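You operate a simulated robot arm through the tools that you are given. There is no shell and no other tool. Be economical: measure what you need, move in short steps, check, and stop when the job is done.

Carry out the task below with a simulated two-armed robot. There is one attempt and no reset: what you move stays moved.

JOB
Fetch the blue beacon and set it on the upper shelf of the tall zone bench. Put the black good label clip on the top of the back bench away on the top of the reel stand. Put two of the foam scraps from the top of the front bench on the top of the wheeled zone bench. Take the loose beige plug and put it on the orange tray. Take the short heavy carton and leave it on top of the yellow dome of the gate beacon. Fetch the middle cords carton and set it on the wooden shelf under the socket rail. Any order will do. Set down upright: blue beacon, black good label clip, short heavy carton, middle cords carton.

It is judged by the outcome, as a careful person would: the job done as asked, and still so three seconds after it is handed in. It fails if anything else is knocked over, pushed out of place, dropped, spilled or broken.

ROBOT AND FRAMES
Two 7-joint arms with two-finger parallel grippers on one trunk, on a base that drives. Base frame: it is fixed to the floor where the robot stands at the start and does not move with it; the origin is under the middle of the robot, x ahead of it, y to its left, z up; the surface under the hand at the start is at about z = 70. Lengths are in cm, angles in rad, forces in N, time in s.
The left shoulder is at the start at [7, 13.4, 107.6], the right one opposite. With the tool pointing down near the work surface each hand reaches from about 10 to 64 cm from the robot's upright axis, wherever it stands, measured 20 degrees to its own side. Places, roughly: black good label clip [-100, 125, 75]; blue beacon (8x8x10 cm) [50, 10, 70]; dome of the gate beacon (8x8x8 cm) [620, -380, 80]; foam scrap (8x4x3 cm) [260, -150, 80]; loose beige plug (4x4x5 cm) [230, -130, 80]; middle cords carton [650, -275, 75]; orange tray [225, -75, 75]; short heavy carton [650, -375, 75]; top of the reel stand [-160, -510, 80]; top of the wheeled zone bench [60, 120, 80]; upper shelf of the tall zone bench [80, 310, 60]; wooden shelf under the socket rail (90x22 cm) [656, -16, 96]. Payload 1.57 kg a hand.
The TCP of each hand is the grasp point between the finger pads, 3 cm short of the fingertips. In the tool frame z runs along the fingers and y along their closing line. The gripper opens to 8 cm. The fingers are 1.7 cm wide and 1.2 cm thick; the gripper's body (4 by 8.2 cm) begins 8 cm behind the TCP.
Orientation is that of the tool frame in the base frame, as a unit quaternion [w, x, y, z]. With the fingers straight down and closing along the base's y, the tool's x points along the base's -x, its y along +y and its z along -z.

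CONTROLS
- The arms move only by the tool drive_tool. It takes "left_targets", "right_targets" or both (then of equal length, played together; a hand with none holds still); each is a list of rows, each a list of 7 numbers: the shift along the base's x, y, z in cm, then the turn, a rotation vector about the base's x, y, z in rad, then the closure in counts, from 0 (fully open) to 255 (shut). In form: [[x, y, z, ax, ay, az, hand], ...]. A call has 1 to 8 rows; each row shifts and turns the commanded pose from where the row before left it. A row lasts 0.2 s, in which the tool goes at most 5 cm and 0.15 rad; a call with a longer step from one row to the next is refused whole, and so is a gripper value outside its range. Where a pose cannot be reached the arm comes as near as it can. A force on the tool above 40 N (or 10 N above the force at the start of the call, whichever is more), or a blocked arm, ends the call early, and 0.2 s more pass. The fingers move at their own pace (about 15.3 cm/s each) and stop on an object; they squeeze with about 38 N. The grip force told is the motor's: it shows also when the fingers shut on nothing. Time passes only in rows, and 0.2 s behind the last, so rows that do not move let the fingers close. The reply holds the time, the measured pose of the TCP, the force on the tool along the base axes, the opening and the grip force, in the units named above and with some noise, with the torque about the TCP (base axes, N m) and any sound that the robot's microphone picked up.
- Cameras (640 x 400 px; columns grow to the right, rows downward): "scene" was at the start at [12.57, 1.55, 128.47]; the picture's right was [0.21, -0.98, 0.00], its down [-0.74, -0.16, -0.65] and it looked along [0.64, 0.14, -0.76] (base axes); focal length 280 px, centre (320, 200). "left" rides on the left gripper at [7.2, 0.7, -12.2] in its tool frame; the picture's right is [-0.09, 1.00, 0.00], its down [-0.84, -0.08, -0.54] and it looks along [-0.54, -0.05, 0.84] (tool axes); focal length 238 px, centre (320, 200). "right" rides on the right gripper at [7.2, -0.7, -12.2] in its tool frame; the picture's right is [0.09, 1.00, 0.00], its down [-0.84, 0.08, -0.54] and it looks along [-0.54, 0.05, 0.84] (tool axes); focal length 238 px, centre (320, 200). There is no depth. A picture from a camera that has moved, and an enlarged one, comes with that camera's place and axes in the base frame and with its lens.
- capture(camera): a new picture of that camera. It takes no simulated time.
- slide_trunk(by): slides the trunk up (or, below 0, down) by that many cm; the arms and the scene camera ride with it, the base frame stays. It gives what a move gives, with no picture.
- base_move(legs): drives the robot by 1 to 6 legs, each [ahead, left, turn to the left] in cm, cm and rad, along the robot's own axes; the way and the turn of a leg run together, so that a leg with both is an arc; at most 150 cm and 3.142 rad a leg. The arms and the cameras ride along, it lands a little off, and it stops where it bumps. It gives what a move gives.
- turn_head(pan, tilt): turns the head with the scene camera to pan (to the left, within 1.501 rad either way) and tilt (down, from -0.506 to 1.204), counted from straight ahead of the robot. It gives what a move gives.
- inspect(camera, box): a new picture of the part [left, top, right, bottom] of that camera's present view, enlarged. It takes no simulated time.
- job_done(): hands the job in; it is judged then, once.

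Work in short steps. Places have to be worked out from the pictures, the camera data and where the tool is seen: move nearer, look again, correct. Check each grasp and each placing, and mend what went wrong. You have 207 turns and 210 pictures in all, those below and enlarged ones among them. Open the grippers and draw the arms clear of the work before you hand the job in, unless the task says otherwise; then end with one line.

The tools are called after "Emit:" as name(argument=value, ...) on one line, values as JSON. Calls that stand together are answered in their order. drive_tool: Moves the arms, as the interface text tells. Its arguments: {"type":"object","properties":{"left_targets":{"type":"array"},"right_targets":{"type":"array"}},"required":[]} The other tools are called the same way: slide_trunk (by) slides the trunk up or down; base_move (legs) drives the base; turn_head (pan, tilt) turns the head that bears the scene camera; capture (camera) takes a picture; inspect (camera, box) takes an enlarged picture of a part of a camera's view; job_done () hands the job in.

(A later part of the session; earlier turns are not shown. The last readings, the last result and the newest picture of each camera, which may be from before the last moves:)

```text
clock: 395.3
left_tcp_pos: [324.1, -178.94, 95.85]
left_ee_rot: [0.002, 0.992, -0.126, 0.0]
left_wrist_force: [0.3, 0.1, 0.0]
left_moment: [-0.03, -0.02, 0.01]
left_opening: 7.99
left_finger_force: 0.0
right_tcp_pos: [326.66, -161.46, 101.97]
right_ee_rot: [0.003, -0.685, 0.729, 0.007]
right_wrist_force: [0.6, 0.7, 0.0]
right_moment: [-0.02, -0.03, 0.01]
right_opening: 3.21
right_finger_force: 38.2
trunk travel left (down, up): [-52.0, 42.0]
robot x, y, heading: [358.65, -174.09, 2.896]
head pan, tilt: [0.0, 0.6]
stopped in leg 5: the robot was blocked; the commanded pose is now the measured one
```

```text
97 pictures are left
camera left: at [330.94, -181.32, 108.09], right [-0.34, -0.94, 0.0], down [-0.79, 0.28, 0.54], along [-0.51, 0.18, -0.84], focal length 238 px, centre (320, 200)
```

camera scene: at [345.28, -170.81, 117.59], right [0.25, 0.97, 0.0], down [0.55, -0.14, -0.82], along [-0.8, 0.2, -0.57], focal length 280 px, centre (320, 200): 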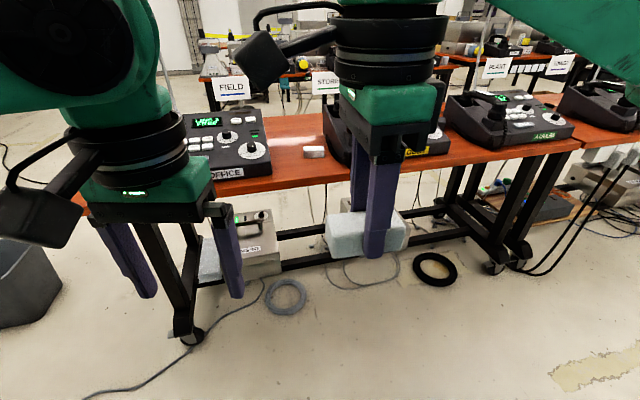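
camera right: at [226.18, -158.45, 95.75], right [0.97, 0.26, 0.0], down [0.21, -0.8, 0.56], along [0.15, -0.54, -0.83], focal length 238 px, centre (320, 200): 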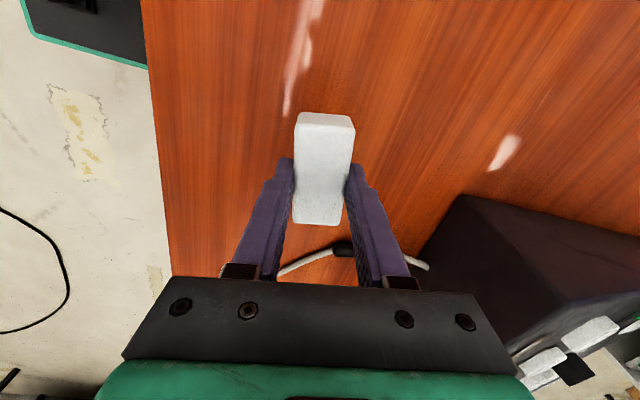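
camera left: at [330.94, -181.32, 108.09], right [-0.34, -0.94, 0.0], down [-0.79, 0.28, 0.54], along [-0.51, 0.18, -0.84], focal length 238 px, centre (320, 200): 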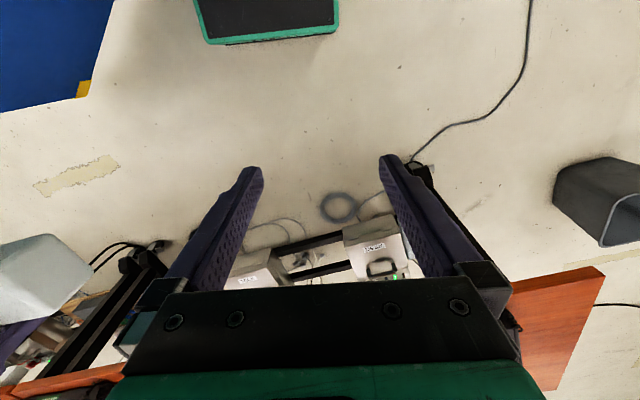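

Blocked with a slight twist; something is on my right. I look there.

Emit:
turn_head(pan=-1.2, tilt=0.5)

Emit:
capture(camera="scene")

```text
clock: 396.7
left_tcp_pos: [324.23, -179.13, 95.84]
left_ee_rot: [0.0, 0.992, -0.125, 0.001]
left_wrist_force: [0.9, 0.0, 0.0]
left_moment: [0.0, -0.03, 0.01]
left_opening: 8.01
left_finger_force: 0.1
right_tcp_pos: [326.64, -161.77, 101.86]
right_ee_rot: [0.005, -0.684, 0.729, 0.008]
right_wrist_force: [-0.9, 0.3, -0.7]
right_moment: [0.01, 0.03, 0.01]
right_opening: 3.22
right_finger_force: 38.5
trunk travel left (down, up): [-52.0, 42.0]
robot x, y, heading: [358.84, -174.37, 2.89]
head pan, tilt: [-1.201, 0.499]
```

```text
96 pictures are left
camera scene: at [352.8, -164.19, 118.52], right [0.99, 0.12, 0.0], down [0.06, -0.48, -0.88], along [-0.11, 0.87, -0.48], focal length 280 px, centre (320, 200)
```

scene: 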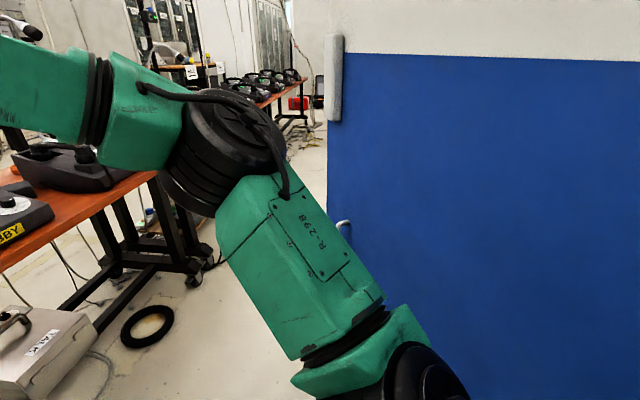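

Emit:
turn_head(pan=-1.5, tilt=1.0)

Emit:
capture(camera="scene")

```text
clock: 397.6
left_tcp_pos: [324.11, -179.15, 95.98]
left_ee_rot: [0.0, 0.992, -0.125, 0.001]
left_wrist_force: [-0.2, -0.2, 0.2]
left_moment: [-0.01, -0.04, 0.04]
left_opening: 8.03
left_finger_force: 0.0
right_tcp_pos: [326.61, -161.65, 101.8]
right_ee_rot: [0.004, -0.685, 0.729, 0.008]
right_wrist_force: [0.3, -1.6, -0.5]
right_moment: [-0.01, 0.0, -0.01]
right_opening: 3.22
right_finger_force: 38.4
trunk travel left (down, up): [-52.0, 42.0]
robot x, y, heading: [359.15, -174.4, 2.889]
head pan, tilt: [-1.499, 1.0]
```

```text
95 pictures are left
camera scene: at [355.14, -166.36, 114.42], right [0.98, -0.18, 0.0], down [-0.15, -0.83, -0.54], along [0.09, 0.53, -0.84], focal length 280 px, centre (320, 200)
```

scene: 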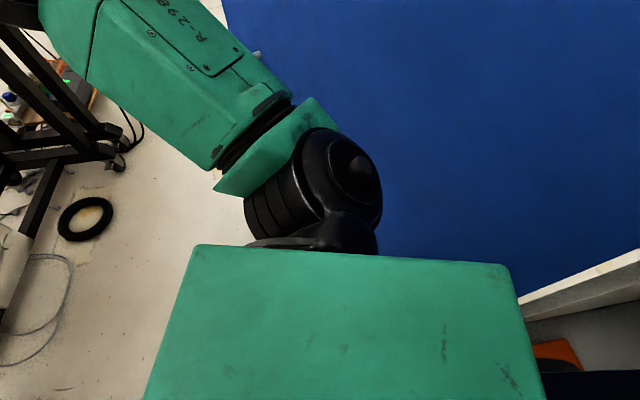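

The torso touched the tall blue partition (x>350) on my right rear. I move away from it, straighten, go closer to the bench, then sidestep to foam B.

Emit:
base_move(legs=[[0, 12, 0], [0, 0, 0.25], [40, 0, 0], [0, -47, 0]])

Emit:
turn_head(pan=0.0, tilt=0.6)

Emit:
capture(camera="scene")

Emit:
capture(camera="left")

```text
clock: 404.3
left_tcp_pos: [282.31, -151.43, 95.95]
left_ee_rot: [0.0, 1.0, 0.004, 0.001]
left_wrist_force: [-1.3, 0.3, 0.6]
left_moment: [0.0, 0.0, 0.0]
left_opening: 8.02
left_finger_force: 0.2
right_tcp_pos: [280.31, -133.93, 101.94]
right_ee_rot: [-0.002, 0.772, -0.635, -0.009]
right_wrist_force: [0.6, 0.4, -0.5]
right_moment: [-0.02, 0.0, 0.0]
right_opening: 3.21
right_finger_force: 37.8
trunk travel left (down, up): [-52.0, 42.0]
robot x, y, heading: [314.6, -137.97, -3.136]
head pan, tilt: [-1.499, 1.0]
```

```text
clock: 405.9
left_tcp_pos: [282.33, -151.53, 95.81]
left_ee_rot: [0.0, 1.0, 0.004, 0.001]
left_wrist_force: [0.0, 0.3, 0.2]
left_moment: [0.02, -0.02, -0.03]
left_opening: 8.02
left_finger_force: 0.0
right_tcp_pos: [280.39, -134.07, 101.95]
right_ee_rot: [-0.002, 0.772, -0.636, -0.009]
right_wrist_force: [-0.7, -0.1, -0.6]
right_moment: [-0.02, 0.0, 0.01]
right_opening: 3.21
right_finger_force: 38.3
trunk travel left (down, up): [-52.0, 42.0]
robot x, y, heading: [315.03, -138.07, -3.13]
head pan, tilt: [0.0, 0.6]
```

```text
94 pictures are left
camera scene: at [300.77, -138.27, 117.61], right [-0.01, 1.0, 0.0], down [0.57, 0.0, -0.82], along [-0.82, -0.01, -0.57], focal length 280 px, centre (320, 200)
```

scene: 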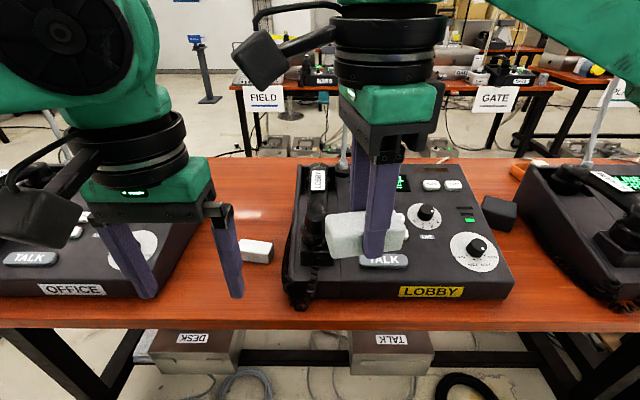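

```text
93 pictures are left
camera left: at [289.57, -152.09, 108.09], right [-0.09, -1.0, 0.0], down [-0.84, 0.07, 0.54], along [-0.54, 0.05, -0.84], focal length 238 px, centre (320, 200)
```

left: 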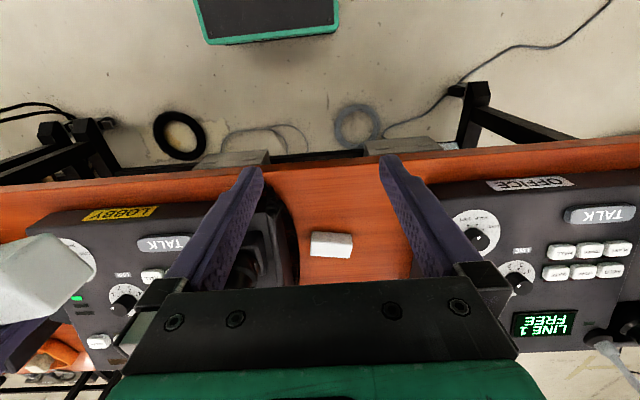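

Foam B at (260.4, -151.2), long side along y. I yaw the left hand −90° (pod toward the free gap) while moving above it.

Emit:
drive_tool(left_targets=[[-2, 0, 3, 0, 0, -0.143, 0], [-2, 0, 2, 0, 0, -0.143, 0], [-2, 0, 0, 0, 0, -0.143, 0], [-2, 0, 0, 0, 0, -0.143, 0], [-2, 0, 0, 0, 0, -0.143, 0], [-2, 0, 0, 0, 0, -0.143, 0], [-2, 0, 0, 0, 0, -0.143, 0], [-2, 0, 0, 0, 0, -0.143, 0]])

Emit:
drive_tool(left_targets=[[-2, 0.1, 0, 0, 0, -0.143, 0], [-2, 0.1, 0, 0, 0, -0.143, 0], [-2, 0.1, -3, 0, 0, -0.14, 0]])

Emit:
capture(camera="left")

Emit:
capture(camera="scene")

```text
clock: 407.7
left_tcp_pos: [268.44, -153.28, 99.42]
left_ee_rot: [0.0, 0.842, -0.539, -0.001]
left_wrist_force: [-0.3, -0.8, -0.7]
left_moment: [-0.03, -0.02, 0.01]
left_opening: 7.99
left_finger_force: 0.0
left hand out of reach, approached as far as the arm can: row 6, 7, 8
right_tcp_pos: [280.28, -134.02, 101.83]
right_ee_rot: [-0.004, 0.773, -0.635, -0.009]
right_wrist_force: [-0.3, -0.6, 0.4]
right_moment: [-0.02, -0.02, -0.03]
right_opening: 3.22
right_finger_force: 37.9
trunk travel left (down, up): [-52.0, 42.0]
robot x, y, heading: [314.53, -137.97, -3.132]
head pan, tilt: [0.0, 0.6]
```

```text
clock: 408.5
left_tcp_pos: [264.42, -155.47, 95.16]
left_ee_rot: [0.0, 0.709, -0.705, -0.001]
left_wrist_force: [-0.1, -0.4, -0.3]
left_moment: [0.02, 0.0, 0.01]
left_opening: 8.02
left_finger_force: 0.0
left hand out of reach, approached as far as the arm can: row 1, 2, 3
right_tcp_pos: [280.26, -134.12, 101.91]
right_ee_rot: [-0.005, 0.772, -0.635, -0.009]
right_wrist_force: [0.3, 0.0, -0.1]
right_moment: [0.01, -0.02, 0.03]
right_opening: 3.21
right_finger_force: 38.2
trunk travel left (down, up): [-52.0, 42.0]
robot x, y, heading: [314.7, -138.03, -3.131]
head pan, tilt: [0.0, 0.6]
```

```text
92 pictures are left
camera left: at [263.85, -162.58, 107.44], right [-1.0, 0.09, 0.0], down [0.07, 0.84, 0.54], along [0.05, 0.54, -0.84], focal length 238 px, centre (320, 200)
```

left: 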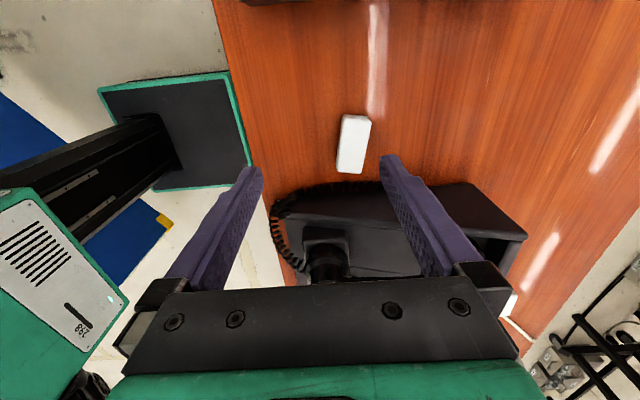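

```text
91 pictures are left
camera scene: at [300.63, -138.33, 117.59], right [-0.01, 1.0, 0.0], down [0.57, 0.01, -0.82], along [-0.82, -0.01, -0.57], focal length 280 px, centre (320, 200)
```

scene: 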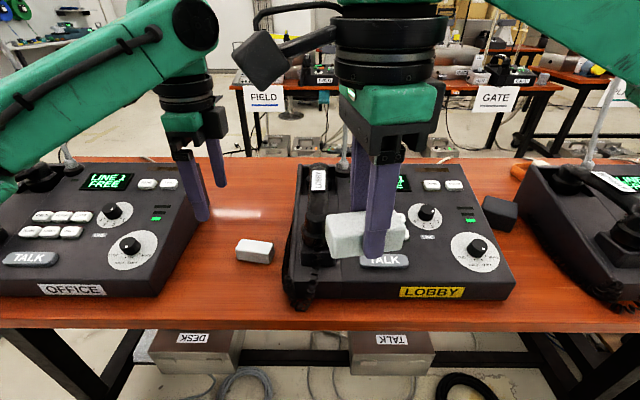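

B is at (260.4, -151.5). The arm was at its reach limit, so I drive 6 cm closer and then correct.

Emit:
base_move(legs=[[7, 0, 0]])

Emit:
drive_tool(left_targets=[[1.5, 2, -1, 0, 0, 0, 0], [1.5, 2, -3, 0, 0, 0, 0], [0, 0, -4, 0, 0, 0, 0]])

Emit:
capture(camera="left")

```text
clock: 409.5
left_tcp_pos: [257.7, -155.41, 95.28]
left_ee_rot: [-0.001, 0.71, -0.704, 0.0]
left_wrist_force: [0.5, 0.6, 0.8]
left_moment: [-0.01, 0.0, 0.02]
left_opening: 8.01
left_finger_force: 0.0
right_tcp_pos: [273.27, -134.18, 101.85]
right_ee_rot: [-0.004, 0.773, -0.635, -0.008]
right_wrist_force: [-0.8, -0.2, -0.2]
right_moment: [0.0, -0.02, 0.03]
right_opening: 3.22
right_finger_force: 37.8
trunk travel left (down, up): [-52.0, 42.0]
robot x, y, heading: [307.74, -138.13, -3.129]
head pan, tilt: [0.0, 0.6]
```

```text
clock: 410.3
left_tcp_pos: [260.49, -151.59, 87.38]
left_ee_rot: [-0.001, 0.71, -0.704, 0.0]
left_wrist_force: [-0.5, 0.7, -0.2]
left_moment: [-0.01, 0.0, 0.01]
left_opening: 8.0
left_finger_force: 0.1
right_tcp_pos: [273.32, -134.07, 101.98]
right_ee_rot: [-0.003, 0.773, -0.635, -0.009]
right_wrist_force: [-0.3, 0.1, -0.5]
right_moment: [-0.02, 0.02, 0.03]
right_opening: 3.19
right_finger_force: 37.2
trunk travel left (down, up): [-52.0, 42.0]
robot x, y, heading: [307.86, -138.09, -3.129]
head pan, tilt: [0.0, 0.6]
```

```text
90 pictures are left
camera left: at [259.94, -158.78, 99.46], right [-1.0, 0.08, 0.0], down [0.07, 0.84, 0.54], along [0.04, 0.54, -0.84], focal length 238 px, centre (320, 200)
```

left: 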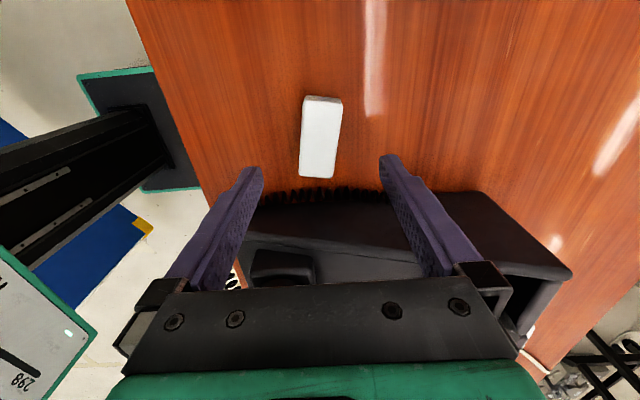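

Aligned. I shift 1 cm away from the LOBBY handset, descend and grip.

Emit:
drive_tool(left_targets=[[0, -1, -2.5, 0, 0, 0, 0], [0, 0, -3, 0, 0, 0, 0], [0, 0, -2.2, 0, 0, 0, 0], [0, 0, 0, 0, 0, 0, 255], [0, 0, 0, 0, 0, 0, 255], [0, 0, 0, 0, 0, 0, 255], [0, -0.5, 4, 0, 0, 0, 255], [0, -0.5, 4, 0, 0, 0, 255]])

Emit:
capture(camera="left")

Emit:
capture(camera="scene")

```text
clock: 412.1
left_tcp_pos: [260.76, -153.32, 87.6]
left_ee_rot: [0.0, 0.71, -0.704, 0.001]
left_wrist_force: [0.3, 0.6, -0.3]
left_moment: [-0.01, 0.0, 0.0]
left_opening: 3.22
left_finger_force: 37.7
right_tcp_pos: [273.41, -134.01, 102.04]
right_ee_rot: [-0.003, 0.773, -0.635, -0.008]
right_wrist_force: [-0.7, 1.1, -0.9]
right_moment: [-0.02, 0.02, 0.06]
right_opening: 3.24
right_finger_force: 37.7
trunk travel left (down, up): [-52.0, 42.0]
robot x, y, heading: [307.6, -138.1, -3.129]
head pan, tilt: [0.0, 0.6]
```

```text
89 pictures are left
camera left: at [260.19, -160.53, 99.88], right [-1.0, 0.08, 0.0], down [0.07, 0.84, 0.54], along [0.04, 0.54, -0.84], focal length 238 px, centre (320, 200)
```

left: 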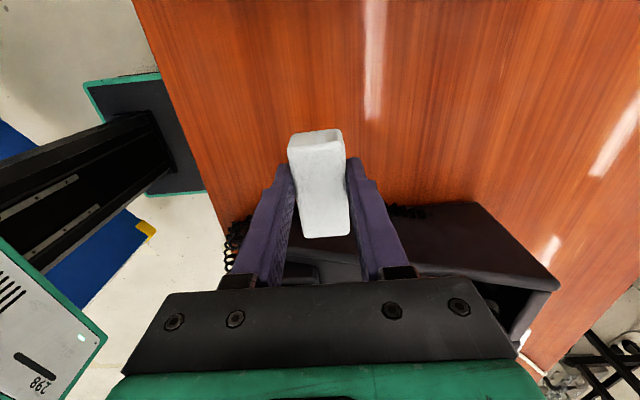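

```text
88 pictures are left
camera scene: at [293.87, -138.34, 117.61], right [-0.01, 1.0, 0.0], down [0.56, 0.01, -0.83], along [-0.83, -0.01, -0.56], focal length 280 px, centre (320, 200)
```

scene: 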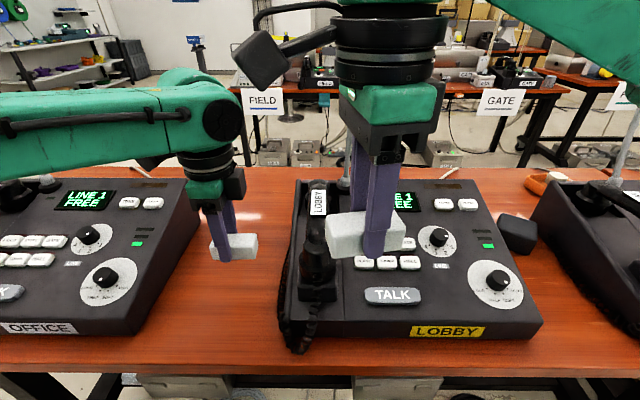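

Both foams held. I raise and retract the left hand, then drive back round the south end to aisle 2.

Emit:
drive_tool(left_targets=[[0, 0, 4.5, 0, 0, 0, 255], [0, 0, 4.5, 0, 0, 0, 255], [3, 0, 3, 0, 0, 0, 255], [4, 0, 1, 0, 0, 0, 255], [4, 0, 1, 0, 0, 0, 255], [3, 0, 0, 0, 0, 0, 255]])

Emit:
base_move(legs=[[0, 45, 0], [-32, 0, -0.012], [0, 145, 0], [0, 32, 0], [145, 0, 0], [45, 0, 0]])

```text
clock: 413.5
left_tcp_pos: [274.62, -153.34, 101.83]
left_ee_rot: [0.001, 0.71, -0.705, -0.001]
left_wrist_force: [-0.2, 0.8, -0.2]
left_moment: [-0.01, 0.02, 0.01]
left_opening: 3.22
left_finger_force: 38.1
right_tcp_pos: [273.53, -134.0, 101.92]
right_ee_rot: [-0.003, 0.773, -0.634, -0.01]
right_wrist_force: [0.7, 0.6, -0.5]
right_moment: [0.01, 0.06, 0.01]
right_opening: 3.24
right_finger_force: 38.1
trunk travel left (down, up): [-52.0, 42.0]
robot x, y, heading: [307.77, -138.39, -3.131]
head pan, tilt: [0.0, 0.6]
```

```text
clock: 435.6
left_tcp_pos: [121.67, -377.47, 101.86]
left_ee_rot: [0.0, 0.71, -0.704, 0.0]
left_wrist_force: [0.1, 0.2, -0.1]
left_moment: [0.01, -0.03, -0.01]
left_opening: 3.2
left_finger_force: 38.1
right_tcp_pos: [120.57, -358.42, 101.96]
right_ee_rot: [-0.004, 0.772, -0.636, -0.01]
right_wrist_force: [-0.7, 0.2, -0.1]
right_moment: [-0.06, 0.01, 0.03]
right_opening: 3.2
right_finger_force: 37.8
trunk travel left (down, up): [-52.0, 42.0]
robot x, y, heading: [155.05, -362.41, -3.134]
head pan, tilt: [0.0, 0.6]
```

Arrived at (155, -362). I go a little further west, then north up aisle 2 to the wheeled bench.

Emit:
base_move(legs=[[7, 0, -0.007], [0, -110, 0], [-15, 0, 0], [0, -140, 0], [0, -140, 0], [0, -100, 0]])

Emit:
turn_head(pan=0.0, tilt=0.5)

Emit:
capture(camera="scene")

Emit:
turn_head(pan=-0.6, tilt=0.5)

Emit:
capture(camera="scene")

```text
clock: 460.7
left_tcp_pos: [132.08, 111.91, 101.91]
left_ee_rot: [-0.001, -0.705, 0.71, 0.0]
left_wrist_force: [0.2, -0.6, 0.4]
left_moment: [0.02, -0.02, 0.0]
left_opening: 3.2
left_finger_force: 37.0
right_tcp_pos: [131.31, 131.01, 101.88]
right_ee_rot: [-0.003, 0.768, -0.641, -0.009]
right_wrist_force: [-1.4, 0.2, -0.7]
right_moment: [0.0, 0.01, -0.05]
right_opening: 3.19
right_finger_force: 38.2
trunk travel left (down, up): [-52.0, 42.0]
robot x, y, heading: [165.59, 126.54, 3.136]
head pan, tilt: [0.0, 0.6]
```

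```text
clock: 461.4
left_tcp_pos: [132.01, 111.92, 101.78]
left_ee_rot: [-0.001, -0.705, 0.71, 0.0]
left_wrist_force: [-0.4, -1.1, 1.1]
left_moment: [0.02, -0.04, 0.0]
left_opening: 3.22
left_finger_force: 38.0
right_tcp_pos: [131.12, 131.23, 101.97]
right_ee_rot: [-0.002, 0.768, -0.641, -0.008]
right_wrist_force: [-0.1, 0.3, 0.1]
right_moment: [0.02, 0.01, -0.01]
right_opening: 3.2
right_finger_force: 38.5
trunk travel left (down, up): [-52.0, 42.0]
robot x, y, heading: [165.49, 126.26, 3.136]
head pan, tilt: [0.0, 0.499]
```

```text
87 pictures are left
camera scene: at [151.31, 126.57, 118.51], right [0.01, 1.0, 0.0], down [0.48, 0.0, -0.88], along [-0.88, 0.01, -0.48], focal length 280 px, centre (320, 200)
```

scene: 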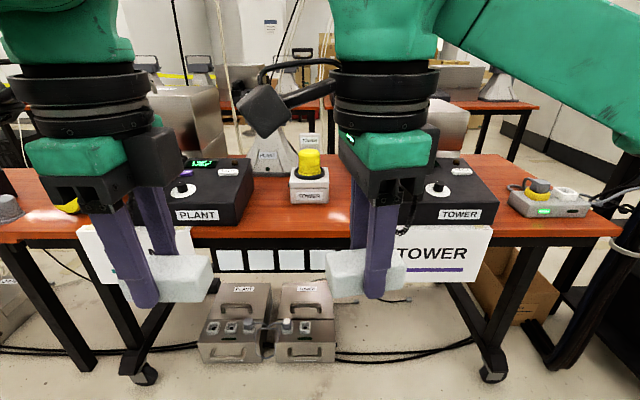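

```text
clock: 462.4
left_tcp_pos: [132.0, 111.91, 101.86]
left_ee_rot: [-0.001, -0.704, 0.71, 0.001]
left_wrist_force: [-0.5, -0.2, -1.2]
left_moment: [0.01, -0.02, -0.02]
left_opening: 3.18
left_finger_force: 37.6
right_tcp_pos: [131.3, 131.14, 101.88]
right_ee_rot: [-0.003, 0.768, -0.641, -0.01]
right_wrist_force: [-0.3, -0.1, -0.2]
right_moment: [0.03, -0.02, -0.01]
right_opening: 3.23
right_finger_force: 37.9
trunk travel left (down, up): [-52.0, 42.0]
robot x, y, heading: [165.65, 126.41, 3.13]
head pan, tilt: [-0.6, 0.499]
```

```text
86 pictures are left
camera scene: at [152.93, 131.69, 118.52], right [0.57, 0.82, 0.0], down [0.39, -0.27, -0.88], along [-0.72, 0.5, -0.48], focal length 280 px, centre (320, 200)
```

scene: 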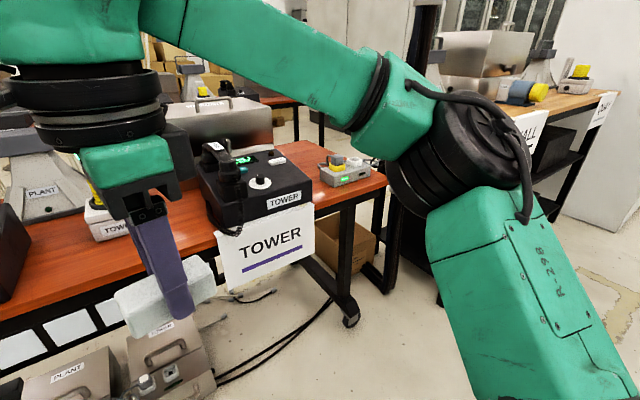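

Free strips lie beside the yellow beacon unit: y≈107–117 and y≈131–148 near the front edge (x≈78–93). I drive 28 cm ahead and lower both hands partway over those spots.

Emit:
base_move(legs=[[28, 0, 0.005]])

Emit:
drive_tool(left_targets=[[-4.5, 0, 0, 0, 0, 0, 255], [-4.5, 0, 0, 0, 0, 0, 255], [-4.5, 0, -1, 0, 0, 0, 255], [-4.5, 0, -2, 0, 0, 0, 255], [0, 0, -4, 0, 0, 0, 255], [0, 0, -4, 0, 0, 0, 255]], right_targets=[[-4.3, 1.6, 0, 0, 0, 0, 255], [-4.3, 1.6, 0, 0, 0, 0, 255], [-4.3, 1.6, -1, 0, 0, 0, 255], [-4.3, 1.6, -1.5, 0, 0, 0, 255], [0, 1.6, -4, 0, 0, 0, 255], [0, 0, -4, 0, 0, 0, 255]])

Emit:
capture(camera="left")

Emit:
capture(camera="right")

```text
clock: 464.3
left_tcp_pos: [104.67, 111.65, 101.75]
left_ee_rot: [0.0, -0.707, 0.707, 0.001]
left_wrist_force: [-0.2, -0.6, 0.3]
left_moment: [-0.01, 0.01, 0.01]
left_opening: 3.23
left_finger_force: 38.4
right_tcp_pos: [103.74, 130.98, 101.8]
right_ee_rot: [-0.003, 0.77, -0.637, -0.01]
right_wrist_force: [0.2, 0.4, -0.1]
right_moment: [0.02, -0.06, 0.01]
right_opening: 3.22
right_finger_force: 38.1
trunk travel left (down, up): [-52.0, 42.0]
robot x, y, heading: [138.04, 126.74, -3.141]
head pan, tilt: [-0.6, 0.499]
```

```text
clock: 465.7
left_tcp_pos: [88.99, 110.05, 89.36]
left_ee_rot: [0.0, 0.707, -0.707, 0.0]
left_wrist_force: [-0.9, 0.6, 0.2]
left_moment: [0.01, 0.01, 0.03]
left_opening: 3.18
left_finger_force: 37.9
left hand out of reach, approached as far as the arm can: row 3, 4
right_tcp_pos: [86.17, 139.02, 91.55]
right_ee_rot: [-0.004, 0.77, -0.637, -0.009]
right_wrist_force: [-0.7, -0.7, 0.5]
right_moment: [-0.01, -0.04, 0.02]
right_opening: 3.21
right_finger_force: 37.6
trunk travel left (down, up): [-52.0, 42.0]
robot x, y, heading: [137.87, 126.57, -3.138]
head pan, tilt: [-0.6, 0.499]
```

```text
85 pictures are left
camera left: at [88.27, 102.89, 101.48], right [-1.0, 0.09, 0.0], down [0.08, 0.84, 0.54], along [0.05, 0.54, -0.84], focal length 238 px, centre (320, 200)
```

left: 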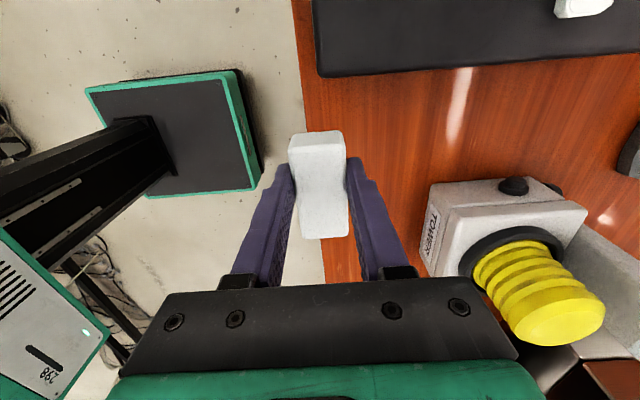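

```text
84 pictures are left
camera right: at [88.19, 131.7, 103.51], right [-0.96, -0.28, 0.0], down [-0.23, 0.8, 0.56], along [-0.16, 0.54, -0.83], focal length 238 px, centre (320, 200)
```

right: 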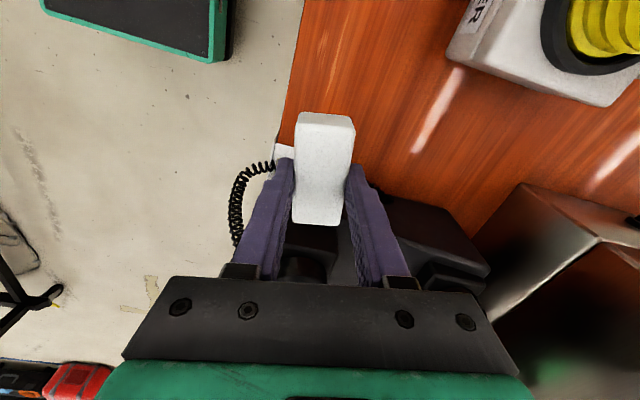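

The bench edge is at x≈90, so I drive 6 cm further in, then correct and lower both foams.

Emit:
base_move(legs=[[6.5, 0, 0]])

Emit:
drive_tool(left_targets=[[0, 1, -2, 0, 0, 0, 255], [0, 1, -3, 0, 0, 0, 255], [0, 0, -3, 0, 0, 0, 255], [0, 0, -1.5, 0, 0, 0, 255]], right_targets=[[1, -1.5, -3, 0, 0, 0, 255], [1, -1.5, -4, 0, 0, 0, 255], [0, 0, -3, 0, 0, 0, 255], [0, 0, -1.7, 0, 0, 0, 255]])

Emit:
capture(camera="left")

Emit:
capture(camera="right")

```text
clock: 466.7
left_tcp_pos: [82.66, 110.21, 89.42]
left_ee_rot: [0.0, -0.707, 0.708, 0.0]
left_wrist_force: [-0.3, -0.1, -0.7]
left_moment: [0.04, -0.03, -0.01]
left_opening: 3.22
left_finger_force: 38.1
right_tcp_pos: [79.86, 139.0, 91.54]
right_ee_rot: [-0.003, 0.77, -0.638, -0.009]
right_wrist_force: [-0.4, 0.0, 0.1]
right_moment: [-0.01, -0.04, -0.03]
right_opening: 3.2
right_finger_force: 37.7
trunk travel left (down, up): [-52.0, 42.0]
robot x, y, heading: [131.72, 126.36, -3.141]
head pan, tilt: [-0.6, 0.499]
```

```text
clock: 467.7
left_tcp_pos: [82.59, 112.26, 79.83]
left_ee_rot: [0.0, 0.707, -0.707, -0.001]
left_wrist_force: [0.2, -0.2, -0.1]
left_moment: [0.0, -0.01, -0.03]
left_opening: 3.23
left_finger_force: 38.1
right_tcp_pos: [81.93, 135.88, 79.95]
right_ee_rot: [-0.003, 0.77, -0.638, -0.009]
right_wrist_force: [0.5, -1.1, -0.2]
right_moment: [0.01, -0.02, -0.03]
right_opening: 3.21
right_finger_force: 37.7
trunk travel left (down, up): [-52.0, 42.0]
robot x, y, heading: [131.57, 126.72, -3.14]
head pan, tilt: [-0.6, 0.499]
```

```text
83 pictures are left
camera left: at [81.98, 105.05, 92.01], right [-1.0, 0.09, 0.0], down [0.08, 0.84, 0.54], along [0.05, 0.54, -0.84], focal length 238 px, centre (320, 200)
```

left: 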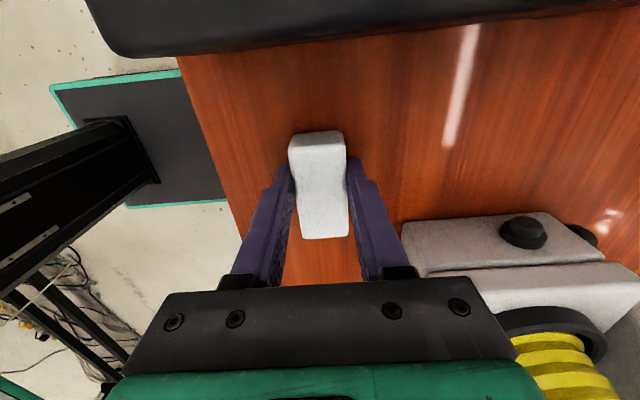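

```text
82 pictures are left
camera right: at [83.9, 128.68, 91.96], right [-0.96, -0.28, 0.01], down [-0.23, 0.8, 0.56], along [-0.16, 0.53, -0.83], focal length 238 px, centre (320, 200)
```

right: 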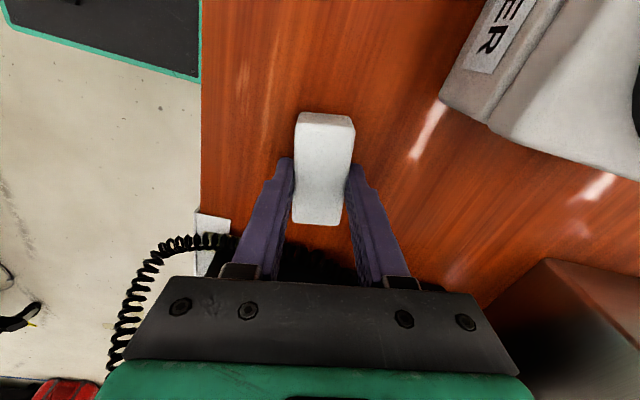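

Both foams hover just above clear spots. I lower gently, open partly, and rise.

Emit:
drive_tool(left_targets=[[0, 0, -0.6, 0, 0, 0, 255], [0, 0, -0.5, 0, 0, 0, 255], [0, 0, 0, 0, 0, 0, 95], [0, 0, 0, 0, 0, 0, 95], [0, 0, 3, 0, 0, 0, 95], [0, 0, 4.5, 0, 0, 0, 95], [0, 0, 4.5, 0, 0, 0, 95], [3, 0, 3, 0, 0, 0, 95]], right_targets=[[0, 0, -0.6, 0, 0, 0, 255], [0, 0, -0.5, 0, 0, 0, 255], [0, 0, 0, 0, 0, 0, 95], [0, 0, 0, 0, 0, 0, 95], [0, 0, 3, 0, 0, 0, 95], [0, 0, 4.5, 0, 0, 0, 95], [0, 0, 4.5, 0, 0, 0, 95], [3, 0, 3, 0, 0, 0, 95]])

Emit:
turn_head(pan=0, tilt=0.8)

Emit:
capture(camera="scene")

```text
clock: 469.5
left_tcp_pos: [86.09, 112.38, 94.18]
left_ee_rot: [-0.002, -0.707, 0.707, 0.002]
left_wrist_force: [0.5, 0.7, 0.3]
left_moment: [-0.02, 0.08, -0.04]
left_opening: 5.02
left_finger_force: 0.0
right_tcp_pos: [85.19, 135.97, 93.99]
right_ee_rot: [-0.002, 0.77, -0.639, -0.011]
right_wrist_force: [0.9, 0.5, 0.3]
right_moment: [-0.03, 0.04, -0.01]
right_opening: 5.02
right_finger_force: 0.0
trunk travel left (down, up): [-52.0, 42.0]
robot x, y, heading: [131.57, 126.63, -3.137]
head pan, tilt: [-0.6, 0.499]
```

```text
clock: 470.5
left_tcp_pos: [85.61, 112.32, 94.01]
left_ee_rot: [-0.001, -0.707, 0.707, 0.0]
left_wrist_force: [0.9, -0.5, -0.2]
left_moment: [0.04, -0.01, 0.0]
left_opening: 5.0
left_finger_force: 0.0
right_tcp_pos: [84.86, 135.88, 93.76]
right_ee_rot: [-0.004, 0.77, -0.638, -0.01]
right_wrist_force: [-1.0, -0.4, 0.1]
right_moment: [0.01, 0.0, 0.01]
right_opening: 5.04
right_finger_force: 0.1
trunk travel left (down, up): [-52.0, 42.0]
robot x, y, heading: [131.81, 126.5, -3.145]
head pan, tilt: [0.0, 0.799]
```

```text
81 pictures are left
camera scene: at [118.49, 126.54, 115.93], right [0.0, 1.0, 0.0], down [0.72, 0.0, -0.7], along [-0.7, 0.0, -0.72], focal length 280 px, centre (320, 200)
```

scene: 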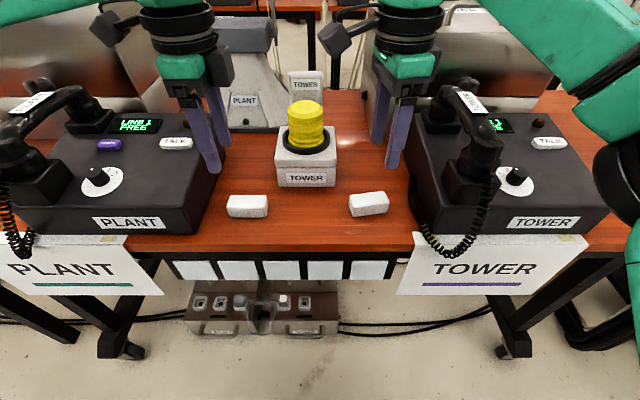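

Both foam scraps lie on the wheeled bench. I yaw the hands back to neutral while retracting, then drive south again.

Emit:
drive_tool(left_targets=[[2, 0, 1.5, 0, 0, 0.143, 0], [2, 0, 1.5, 0, 0, 0.143, 0], [2, 0, 1.5, 0, 0, 0.143, 0], [2, 0, 1.5, 0, 0, 0.143, 0], [2, 0, 0, 0, 0, 0.143, 0], [2, 0, 0, 0, 0, 0.143, 0], [0, 0, 0, 0, 0, 0.143, 0], [0, 0, 0, 0, 0, 0.143, 0]], right_targets=[[2, 0, 1.5, 0, 0, 0.127, 0], [2, 0, 1.5, 0, 0, 0.127, 0], [2, 0, 1.5, 0, 0, 0.127, 0], [2, 0, 1.5, 0, 0, 0.127, 0], [2, 0, 0, 0, 0, 0.127, 0], [2, 0, 0, 0, 0, 0.127, 0], [0, 0, 0, 0, 0, 0.127, 0], [0, 0, 0, 0, 0, 0.127, 0]])

Emit:
drive_tool(left_targets=[[0, 0, 0, 0, 0, 0.143, 0], [0, 0, 0, 0, 0, 0.143, 0], [0, 0, 0, 0, 0, 0.141, 0]], right_targets=[[0, 0, 0, 0, 0, 0.127, 0], [0, 0, 0, 0, 0, 0.127, 0], [0, 0, 0, 0, 0, 0.12, 0]])

Emit:
base_move(legs=[[-33, 0, 0], [0, 145, 0], [0, 145, 0], [0, 88, 0], [15, 0, 0], [0, 108, 0]])

```text
clock: 472.3
left_tcp_pos: [97.74, 112.28, 99.84]
left_ee_rot: [0.001, 0.977, -0.211, 0.0]
left_wrist_force: [0.4, -0.5, -0.5]
left_moment: [0.0, 0.0, -0.02]
left_opening: 8.01
left_finger_force: 0.0
right_tcp_pos: [96.84, 136.02, 99.87]
right_ee_rot: [0.001, 0.983, -0.182, -0.01]
right_wrist_force: [0.4, -0.1, -0.6]
right_moment: [0.01, -0.02, 0.03]
right_opening: 7.97
right_finger_force: 0.0
trunk travel left (down, up): [-52.0, 42.0]
robot x, y, heading: [131.67, 126.5, -3.144]
head pan, tilt: [0.0, 0.799]
```

```text
clock: 473.1
left_tcp_pos: [97.67, 112.27, 99.84]
left_ee_rot: [0.001, 1.0, 0.0, 0.001]
left_wrist_force: [-0.2, -1.0, 0.1]
left_moment: [0.02, 0.0, 0.02]
left_opening: 8.02
left_finger_force: 0.0
right_tcp_pos: [96.96, 136.05, 99.82]
right_ee_rot: [0.004, 1.0, 0.004, -0.009]
right_wrist_force: [0.0, 0.0, -0.2]
right_moment: [0.02, -0.01, -0.01]
right_opening: 8.03
right_finger_force: 0.1
trunk travel left (down, up): [-52.0, 42.0]
robot x, y, heading: [131.77, 126.58, -3.143]
head pan, tilt: [0.0, 0.799]
```

```text
clock: 499.2
left_tcp_pos: [107.34, -370.57, 99.66]
left_ee_rot: [0.002, 1.0, -0.02, 0.001]
left_wrist_force: [0.7, 0.8, 0.0]
left_moment: [0.0, -0.02, -0.01]
left_opening: 8.02
left_finger_force: 0.0
right_tcp_pos: [107.44, -346.94, 99.83]
right_ee_rot: [0.003, 1.0, -0.017, -0.01]
right_wrist_force: [-0.8, 0.3, -1.4]
right_moment: [0.01, 0.01, 0.03]
right_opening: 7.99
right_finger_force: 0.1
trunk travel left (down, up): [-52.0, 42.0]
robot x, y, heading: [141.81, -357.45, 3.105]
head pan, tilt: [0.0, 0.799]
```

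At (142, -357). I turn to face east and drive along the known clear lane, then look ahead.

Emit:
base_move(legs=[[0, 0, -3.105], [145, -2, 0], [145, 0, 0]])

Emit:
turn_head(pan=0.1, tilt=0.4)

Emit:
capture(camera="scene")

```text
clock: 520.3
left_tcp_pos: [463.66, -335.01, 99.92]
left_ee_rot: [-0.001, -0.012, 1.0, 0.0]
left_wrist_force: [0.3, -0.1, -0.3]
left_moment: [0.0, 0.02, 0.0]
left_opening: 8.03
left_finger_force: 0.1
right_tcp_pos: [464.97, -358.6, 99.8]
right_ee_rot: [0.009, -0.016, 1.0, 0.004]
right_wrist_force: [-0.5, 0.7, -0.6]
right_moment: [0.0, -0.02, -0.01]
right_opening: 7.99
right_finger_force: 0.1
trunk travel left (down, up): [-52.0, 42.0]
robot x, y, heading: [430.21, -350.11, 0.025]
head pan, tilt: [0.0, 0.799]
```

```text
clock: 521.2
left_tcp_pos: [463.55, -334.96, 99.84]
left_ee_rot: [-0.001, -0.012, 1.0, 0.0]
left_wrist_force: [1.1, -0.3, -0.2]
left_moment: [-0.01, 0.01, 0.01]
left_opening: 8.0
left_finger_force: 0.0
right_tcp_pos: [465.04, -358.67, 99.81]
right_ee_rot: [0.009, -0.016, 1.0, 0.004]
right_wrist_force: [-1.1, 1.1, 0.1]
right_moment: [-0.02, 0.0, -0.01]
right_opening: 7.99
right_finger_force: 0.0
trunk travel left (down, up): [-52.0, 42.0]
robot x, y, heading: [430.33, -350.49, 0.025]
head pan, tilt: [0.099, 0.4]
```

```text
80 pictures are left
camera scene: at [444.16, -348.95, 119.43], right [0.12, -0.99, 0.0], down [-0.39, -0.05, -0.92], along [0.91, 0.12, -0.39], focal length 280 px, centre (320, 200)
```

scene: 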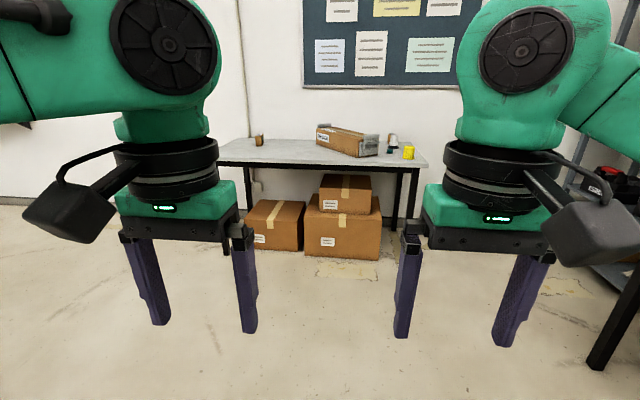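

A table at x≈600 carries cartons and the yellow dome. I drive up to it and look closely.

Emit:
base_move(legs=[[112, -6, -0.025]])

Emit:
turn_head(pan=0.0, tilt=0.5)

Emit:
capture(camera="scene")

Emit:
inspect(camera="scene", box=[160, 60, 500, 260])

```text
clock: 526.9
left_tcp_pos: [577.03, -341.37, 99.8]
left_ee_rot: [-0.002, 0.005, 1.0, 0.001]
left_wrist_force: [0.0, 0.0, 0.6]
left_moment: [0.01, 0.01, 0.0]
left_opening: 7.99
left_finger_force: 0.0
right_tcp_pos: [577.53, -365.05, 99.93]
right_ee_rot: [0.01, 0.002, 1.0, 0.003]
right_wrist_force: [0.3, -0.4, 0.8]
right_moment: [-0.01, -0.03, 0.0]
right_opening: 8.0
right_finger_force: 0.0
trunk travel left (down, up): [-52.0, 42.0]
robot x, y, heading: [542.95, -355.37, -0.007]
head pan, tilt: [0.099, 0.4]
```

```text
clock: 527.6
left_tcp_pos: [577.05, -341.34, 99.74]
left_ee_rot: [0.0, 0.006, 1.0, 0.001]
left_wrist_force: [0.5, -0.1, 0.1]
left_moment: [-0.03, -0.03, -0.01]
left_opening: 7.98
left_finger_force: 0.1
right_tcp_pos: [577.5, -365.2, 99.81]
right_ee_rot: [0.01, 0.002, 1.0, 0.003]
right_wrist_force: [0.2, 0.1, -0.6]
right_moment: [-0.03, -0.03, 0.02]
right_opening: 7.99
right_finger_force: 0.1
trunk travel left (down, up): [-52.0, 42.0]
robot x, y, heading: [542.92, -355.39, -0.007]
head pan, tilt: [0.0, 0.499]
```

```text
79 pictures are left
camera scene: at [556.95, -355.54, 118.52], right [-0.01, -1.0, 0.0], down [-0.48, 0.0, -0.88], along [0.88, -0.01, -0.48], focal length 280 px, centre (320, 200)
```

scene: 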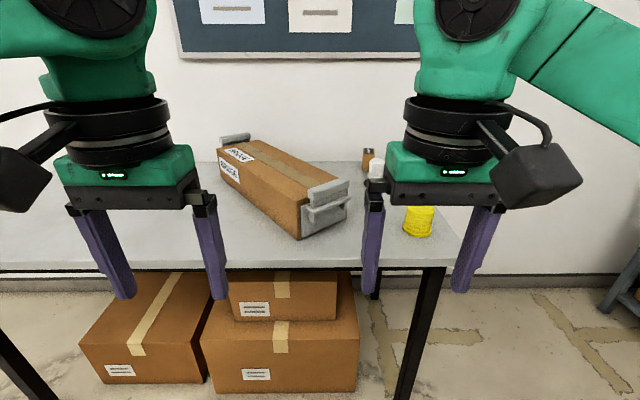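

```text
1.88 times, centred on (330, 160) of scene
camera zoom: at [556.95, -355.54, 118.52], right [-0.01, -1.0, 0.0], down [-0.48, 0.0, -0.88], along [0.88, -0.01, -0.48], focal length 527 px, centre (301, 275)
```

zoom: 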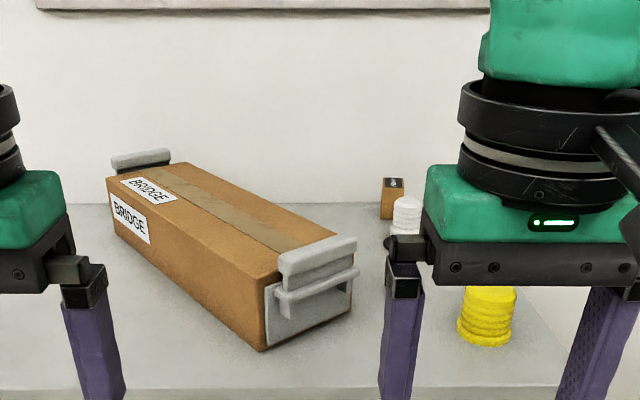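

I see the big BRIDGE carton, a small brown carton behind a white dome, and the yellow dome. I raise the trunk and advance for a better view.

Emit:
slide_trunk(by=14)

Emit:
base_move(legs=[[20, -18, 0.007]])

Emit:
capture(camera="right")

Emit:
capture(camera="scene")

```text
clock: 529.3
left_tcp_pos: [576.97, -341.21, 113.86]
left_ee_rot: [-0.001, 0.005, 1.0, 0.001]
left_wrist_force: [0.4, 0.3, -1.0]
left_moment: [0.02, 0.03, -0.03]
left_opening: 7.96
left_finger_force: 0.1
right_tcp_pos: [577.48, -365.11, 113.76]
right_ee_rot: [0.009, 0.003, 1.0, 0.003]
right_wrist_force: [-0.5, -0.1, 0.8]
right_moment: [0.01, 0.01, 0.03]
right_opening: 8.01
right_finger_force: 0.1
trunk travel left (down, up): [-66.0, 28.0]
robot x, y, heading: [542.53, -355.39, -0.013]
head pan, tilt: [0.0, 0.499]
```

```text
clock: 531.2
left_tcp_pos: [596.73, -359.26, 113.86]
left_ee_rot: [0.0, 0.002, 1.0, 0.0]
left_wrist_force: [0.4, -0.4, 1.0]
left_moment: [-0.02, -0.01, -0.02]
left_opening: 7.99
left_finger_force: 0.1
right_tcp_pos: [597.4, -382.84, 113.73]
right_ee_rot: [0.009, -0.002, 1.0, 0.003]
right_wrist_force: [0.0, 0.5, 0.3]
right_moment: [0.0, -0.02, -0.01]
right_opening: 8.0
right_finger_force: 0.1
trunk travel left (down, up): [-66.0, 28.0]
robot x, y, heading: [562.64, -373.62, -0.001]
head pan, tilt: [0.0, 0.499]
```

```text
77 pictures are left
camera right: at [589.97, -383.77, 125.85], right [-0.1, 1.0, 0.0], down [0.83, 0.08, 0.56], along [0.56, 0.06, -0.83], focal length 238 px, centre (320, 200)
```

right: 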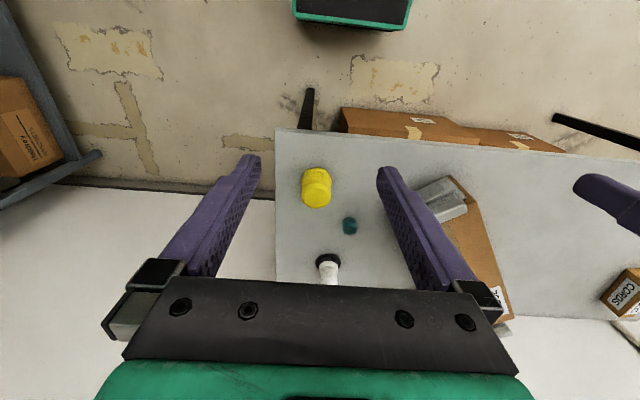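

```text
76 pictures are left
camera scene: at [576.85, -373.53, 132.53], right [0.0, -1.0, 0.0], down [-0.48, 0.0, -0.88], along [0.88, 0.0, -0.48], focal length 280 px, centre (320, 200)
```

scene: 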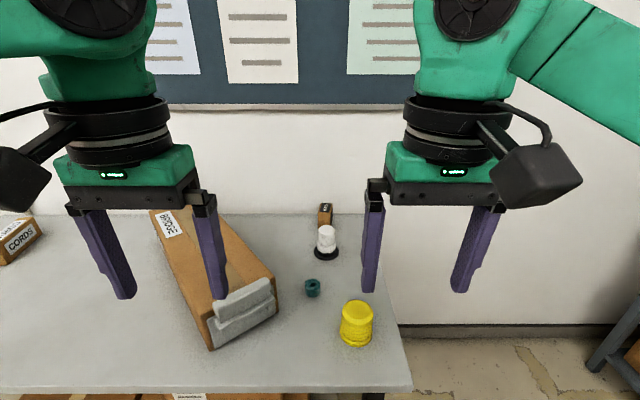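

Emit:
inspect(camera="scene", box=[280, 190, 380, 260])

Emit:
inspect(camera="right", box=[0, 60, 120, 200])

```text
5.71 times, centred on (330, 225) of scene
camera zoom: at [576.85, -373.53, 132.53], right [0.0, -1.0, 0.0], down [-0.48, 0.0, -0.88], along [0.88, 0.0, -0.48], focal length 1599 px, centre (263, 57)
```

zoom: 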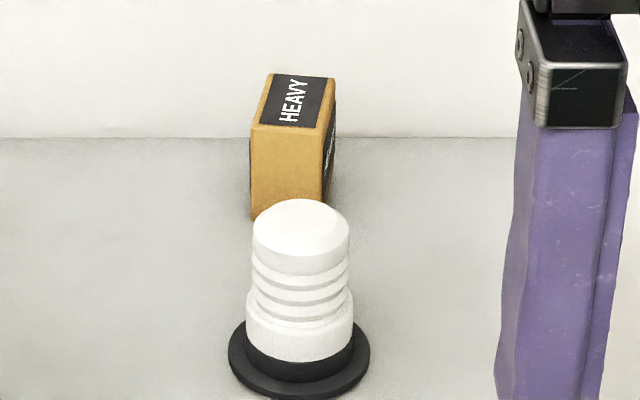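

```text
2.86 times, centred on (60, 130) of right
camera zoom: at [589.97, -383.77, 125.85], right [-0.1, 1.0, 0.0], down [0.83, 0.08, 0.56], along [0.56, 0.06, -0.83], focal length 681 px, centre (1063, 400)
```

zoom: 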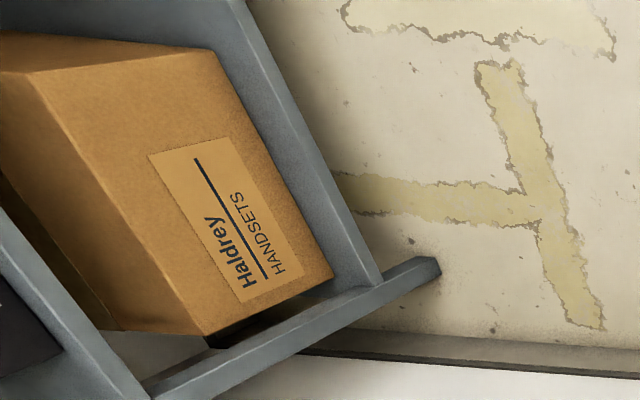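

The "HEAVY" carton (≈4.7×7×6.5 cm) stands at (665,-375) by the wall, with a white lamp in front of it. The best access is from the table's right end: I go to about (626,-418), heading 0.54, and use the left hand.

Emit:
base_move(legs=[[-3, 0, 0], [0, -47, 0], [38, 0, 0], [0, 0, 0.54], [24, -11, 0]])

Emit:
capture(camera="left")

Emit:
turn_head(pan=0.5, tilt=0.7)

Emit:
capture(camera="scene")

```text
clock: 539.4
left_tcp_pos: [646.53, -387.6, 113.88]
left_ee_rot: [0.0, -0.263, 0.965, 0.001]
left_wrist_force: [0.5, 0.4, -0.1]
left_moment: [0.0, -0.01, 0.01]
left_opening: 8.01
left_finger_force: 0.1
right_tcp_pos: [659.27, -407.79, 113.86]
right_ee_rot: [0.008, -0.266, 0.964, 0.007]
right_wrist_force: [-0.9, 0.1, 0.2]
right_moment: [0.0, 0.0, -0.01]
right_opening: 8.0
right_finger_force: 0.0
trunk travel left (down, up): [-66.0, 28.0]
robot x, y, heading: [624.57, -417.55, 0.533]
head pan, tilt: [0.0, 0.499]
```

```text
73 pictures are left
camera left: at [639.95, -390.85, 126.03], right [-0.43, 0.9, 0.0], down [0.76, 0.36, 0.54], along [0.49, 0.23, -0.84], focal length 238 px, centre (320, 200)
```

left: 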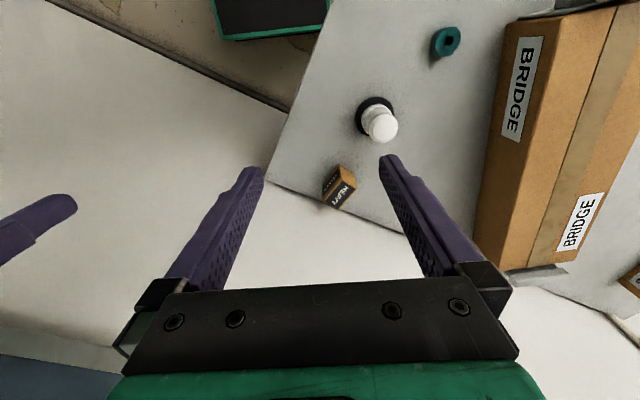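

```text
clock: 540.3
left_tcp_pos: [646.57, -387.7, 113.84]
left_ee_rot: [0.0, -0.263, 0.965, 0.001]
left_wrist_force: [0.0, 0.3, 0.4]
left_moment: [0.01, 0.03, 0.01]
left_opening: 7.99
left_finger_force: 0.0
right_tcp_pos: [659.29, -407.82, 113.8]
right_ee_rot: [0.008, -0.266, 0.964, 0.007]
right_wrist_force: [0.0, 0.0, -0.7]
right_moment: [0.03, -0.01, 0.02]
right_opening: 7.98
right_finger_force: 0.1
trunk travel left (down, up): [-66.0, 28.0]
robot x, y, heading: [624.81, -417.08, 0.538]
head pan, tilt: [0.499, 0.7]
```

```text
72 pictures are left
camera scene: at [633.2, -407.56, 130.75], right [0.86, -0.51, 0.0], down [-0.33, -0.55, -0.77], along [0.39, 0.66, -0.64], focal length 280 px, centre (320, 200)
```

scene: 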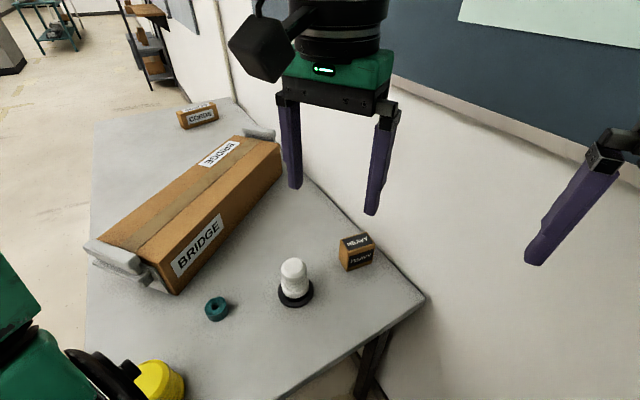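

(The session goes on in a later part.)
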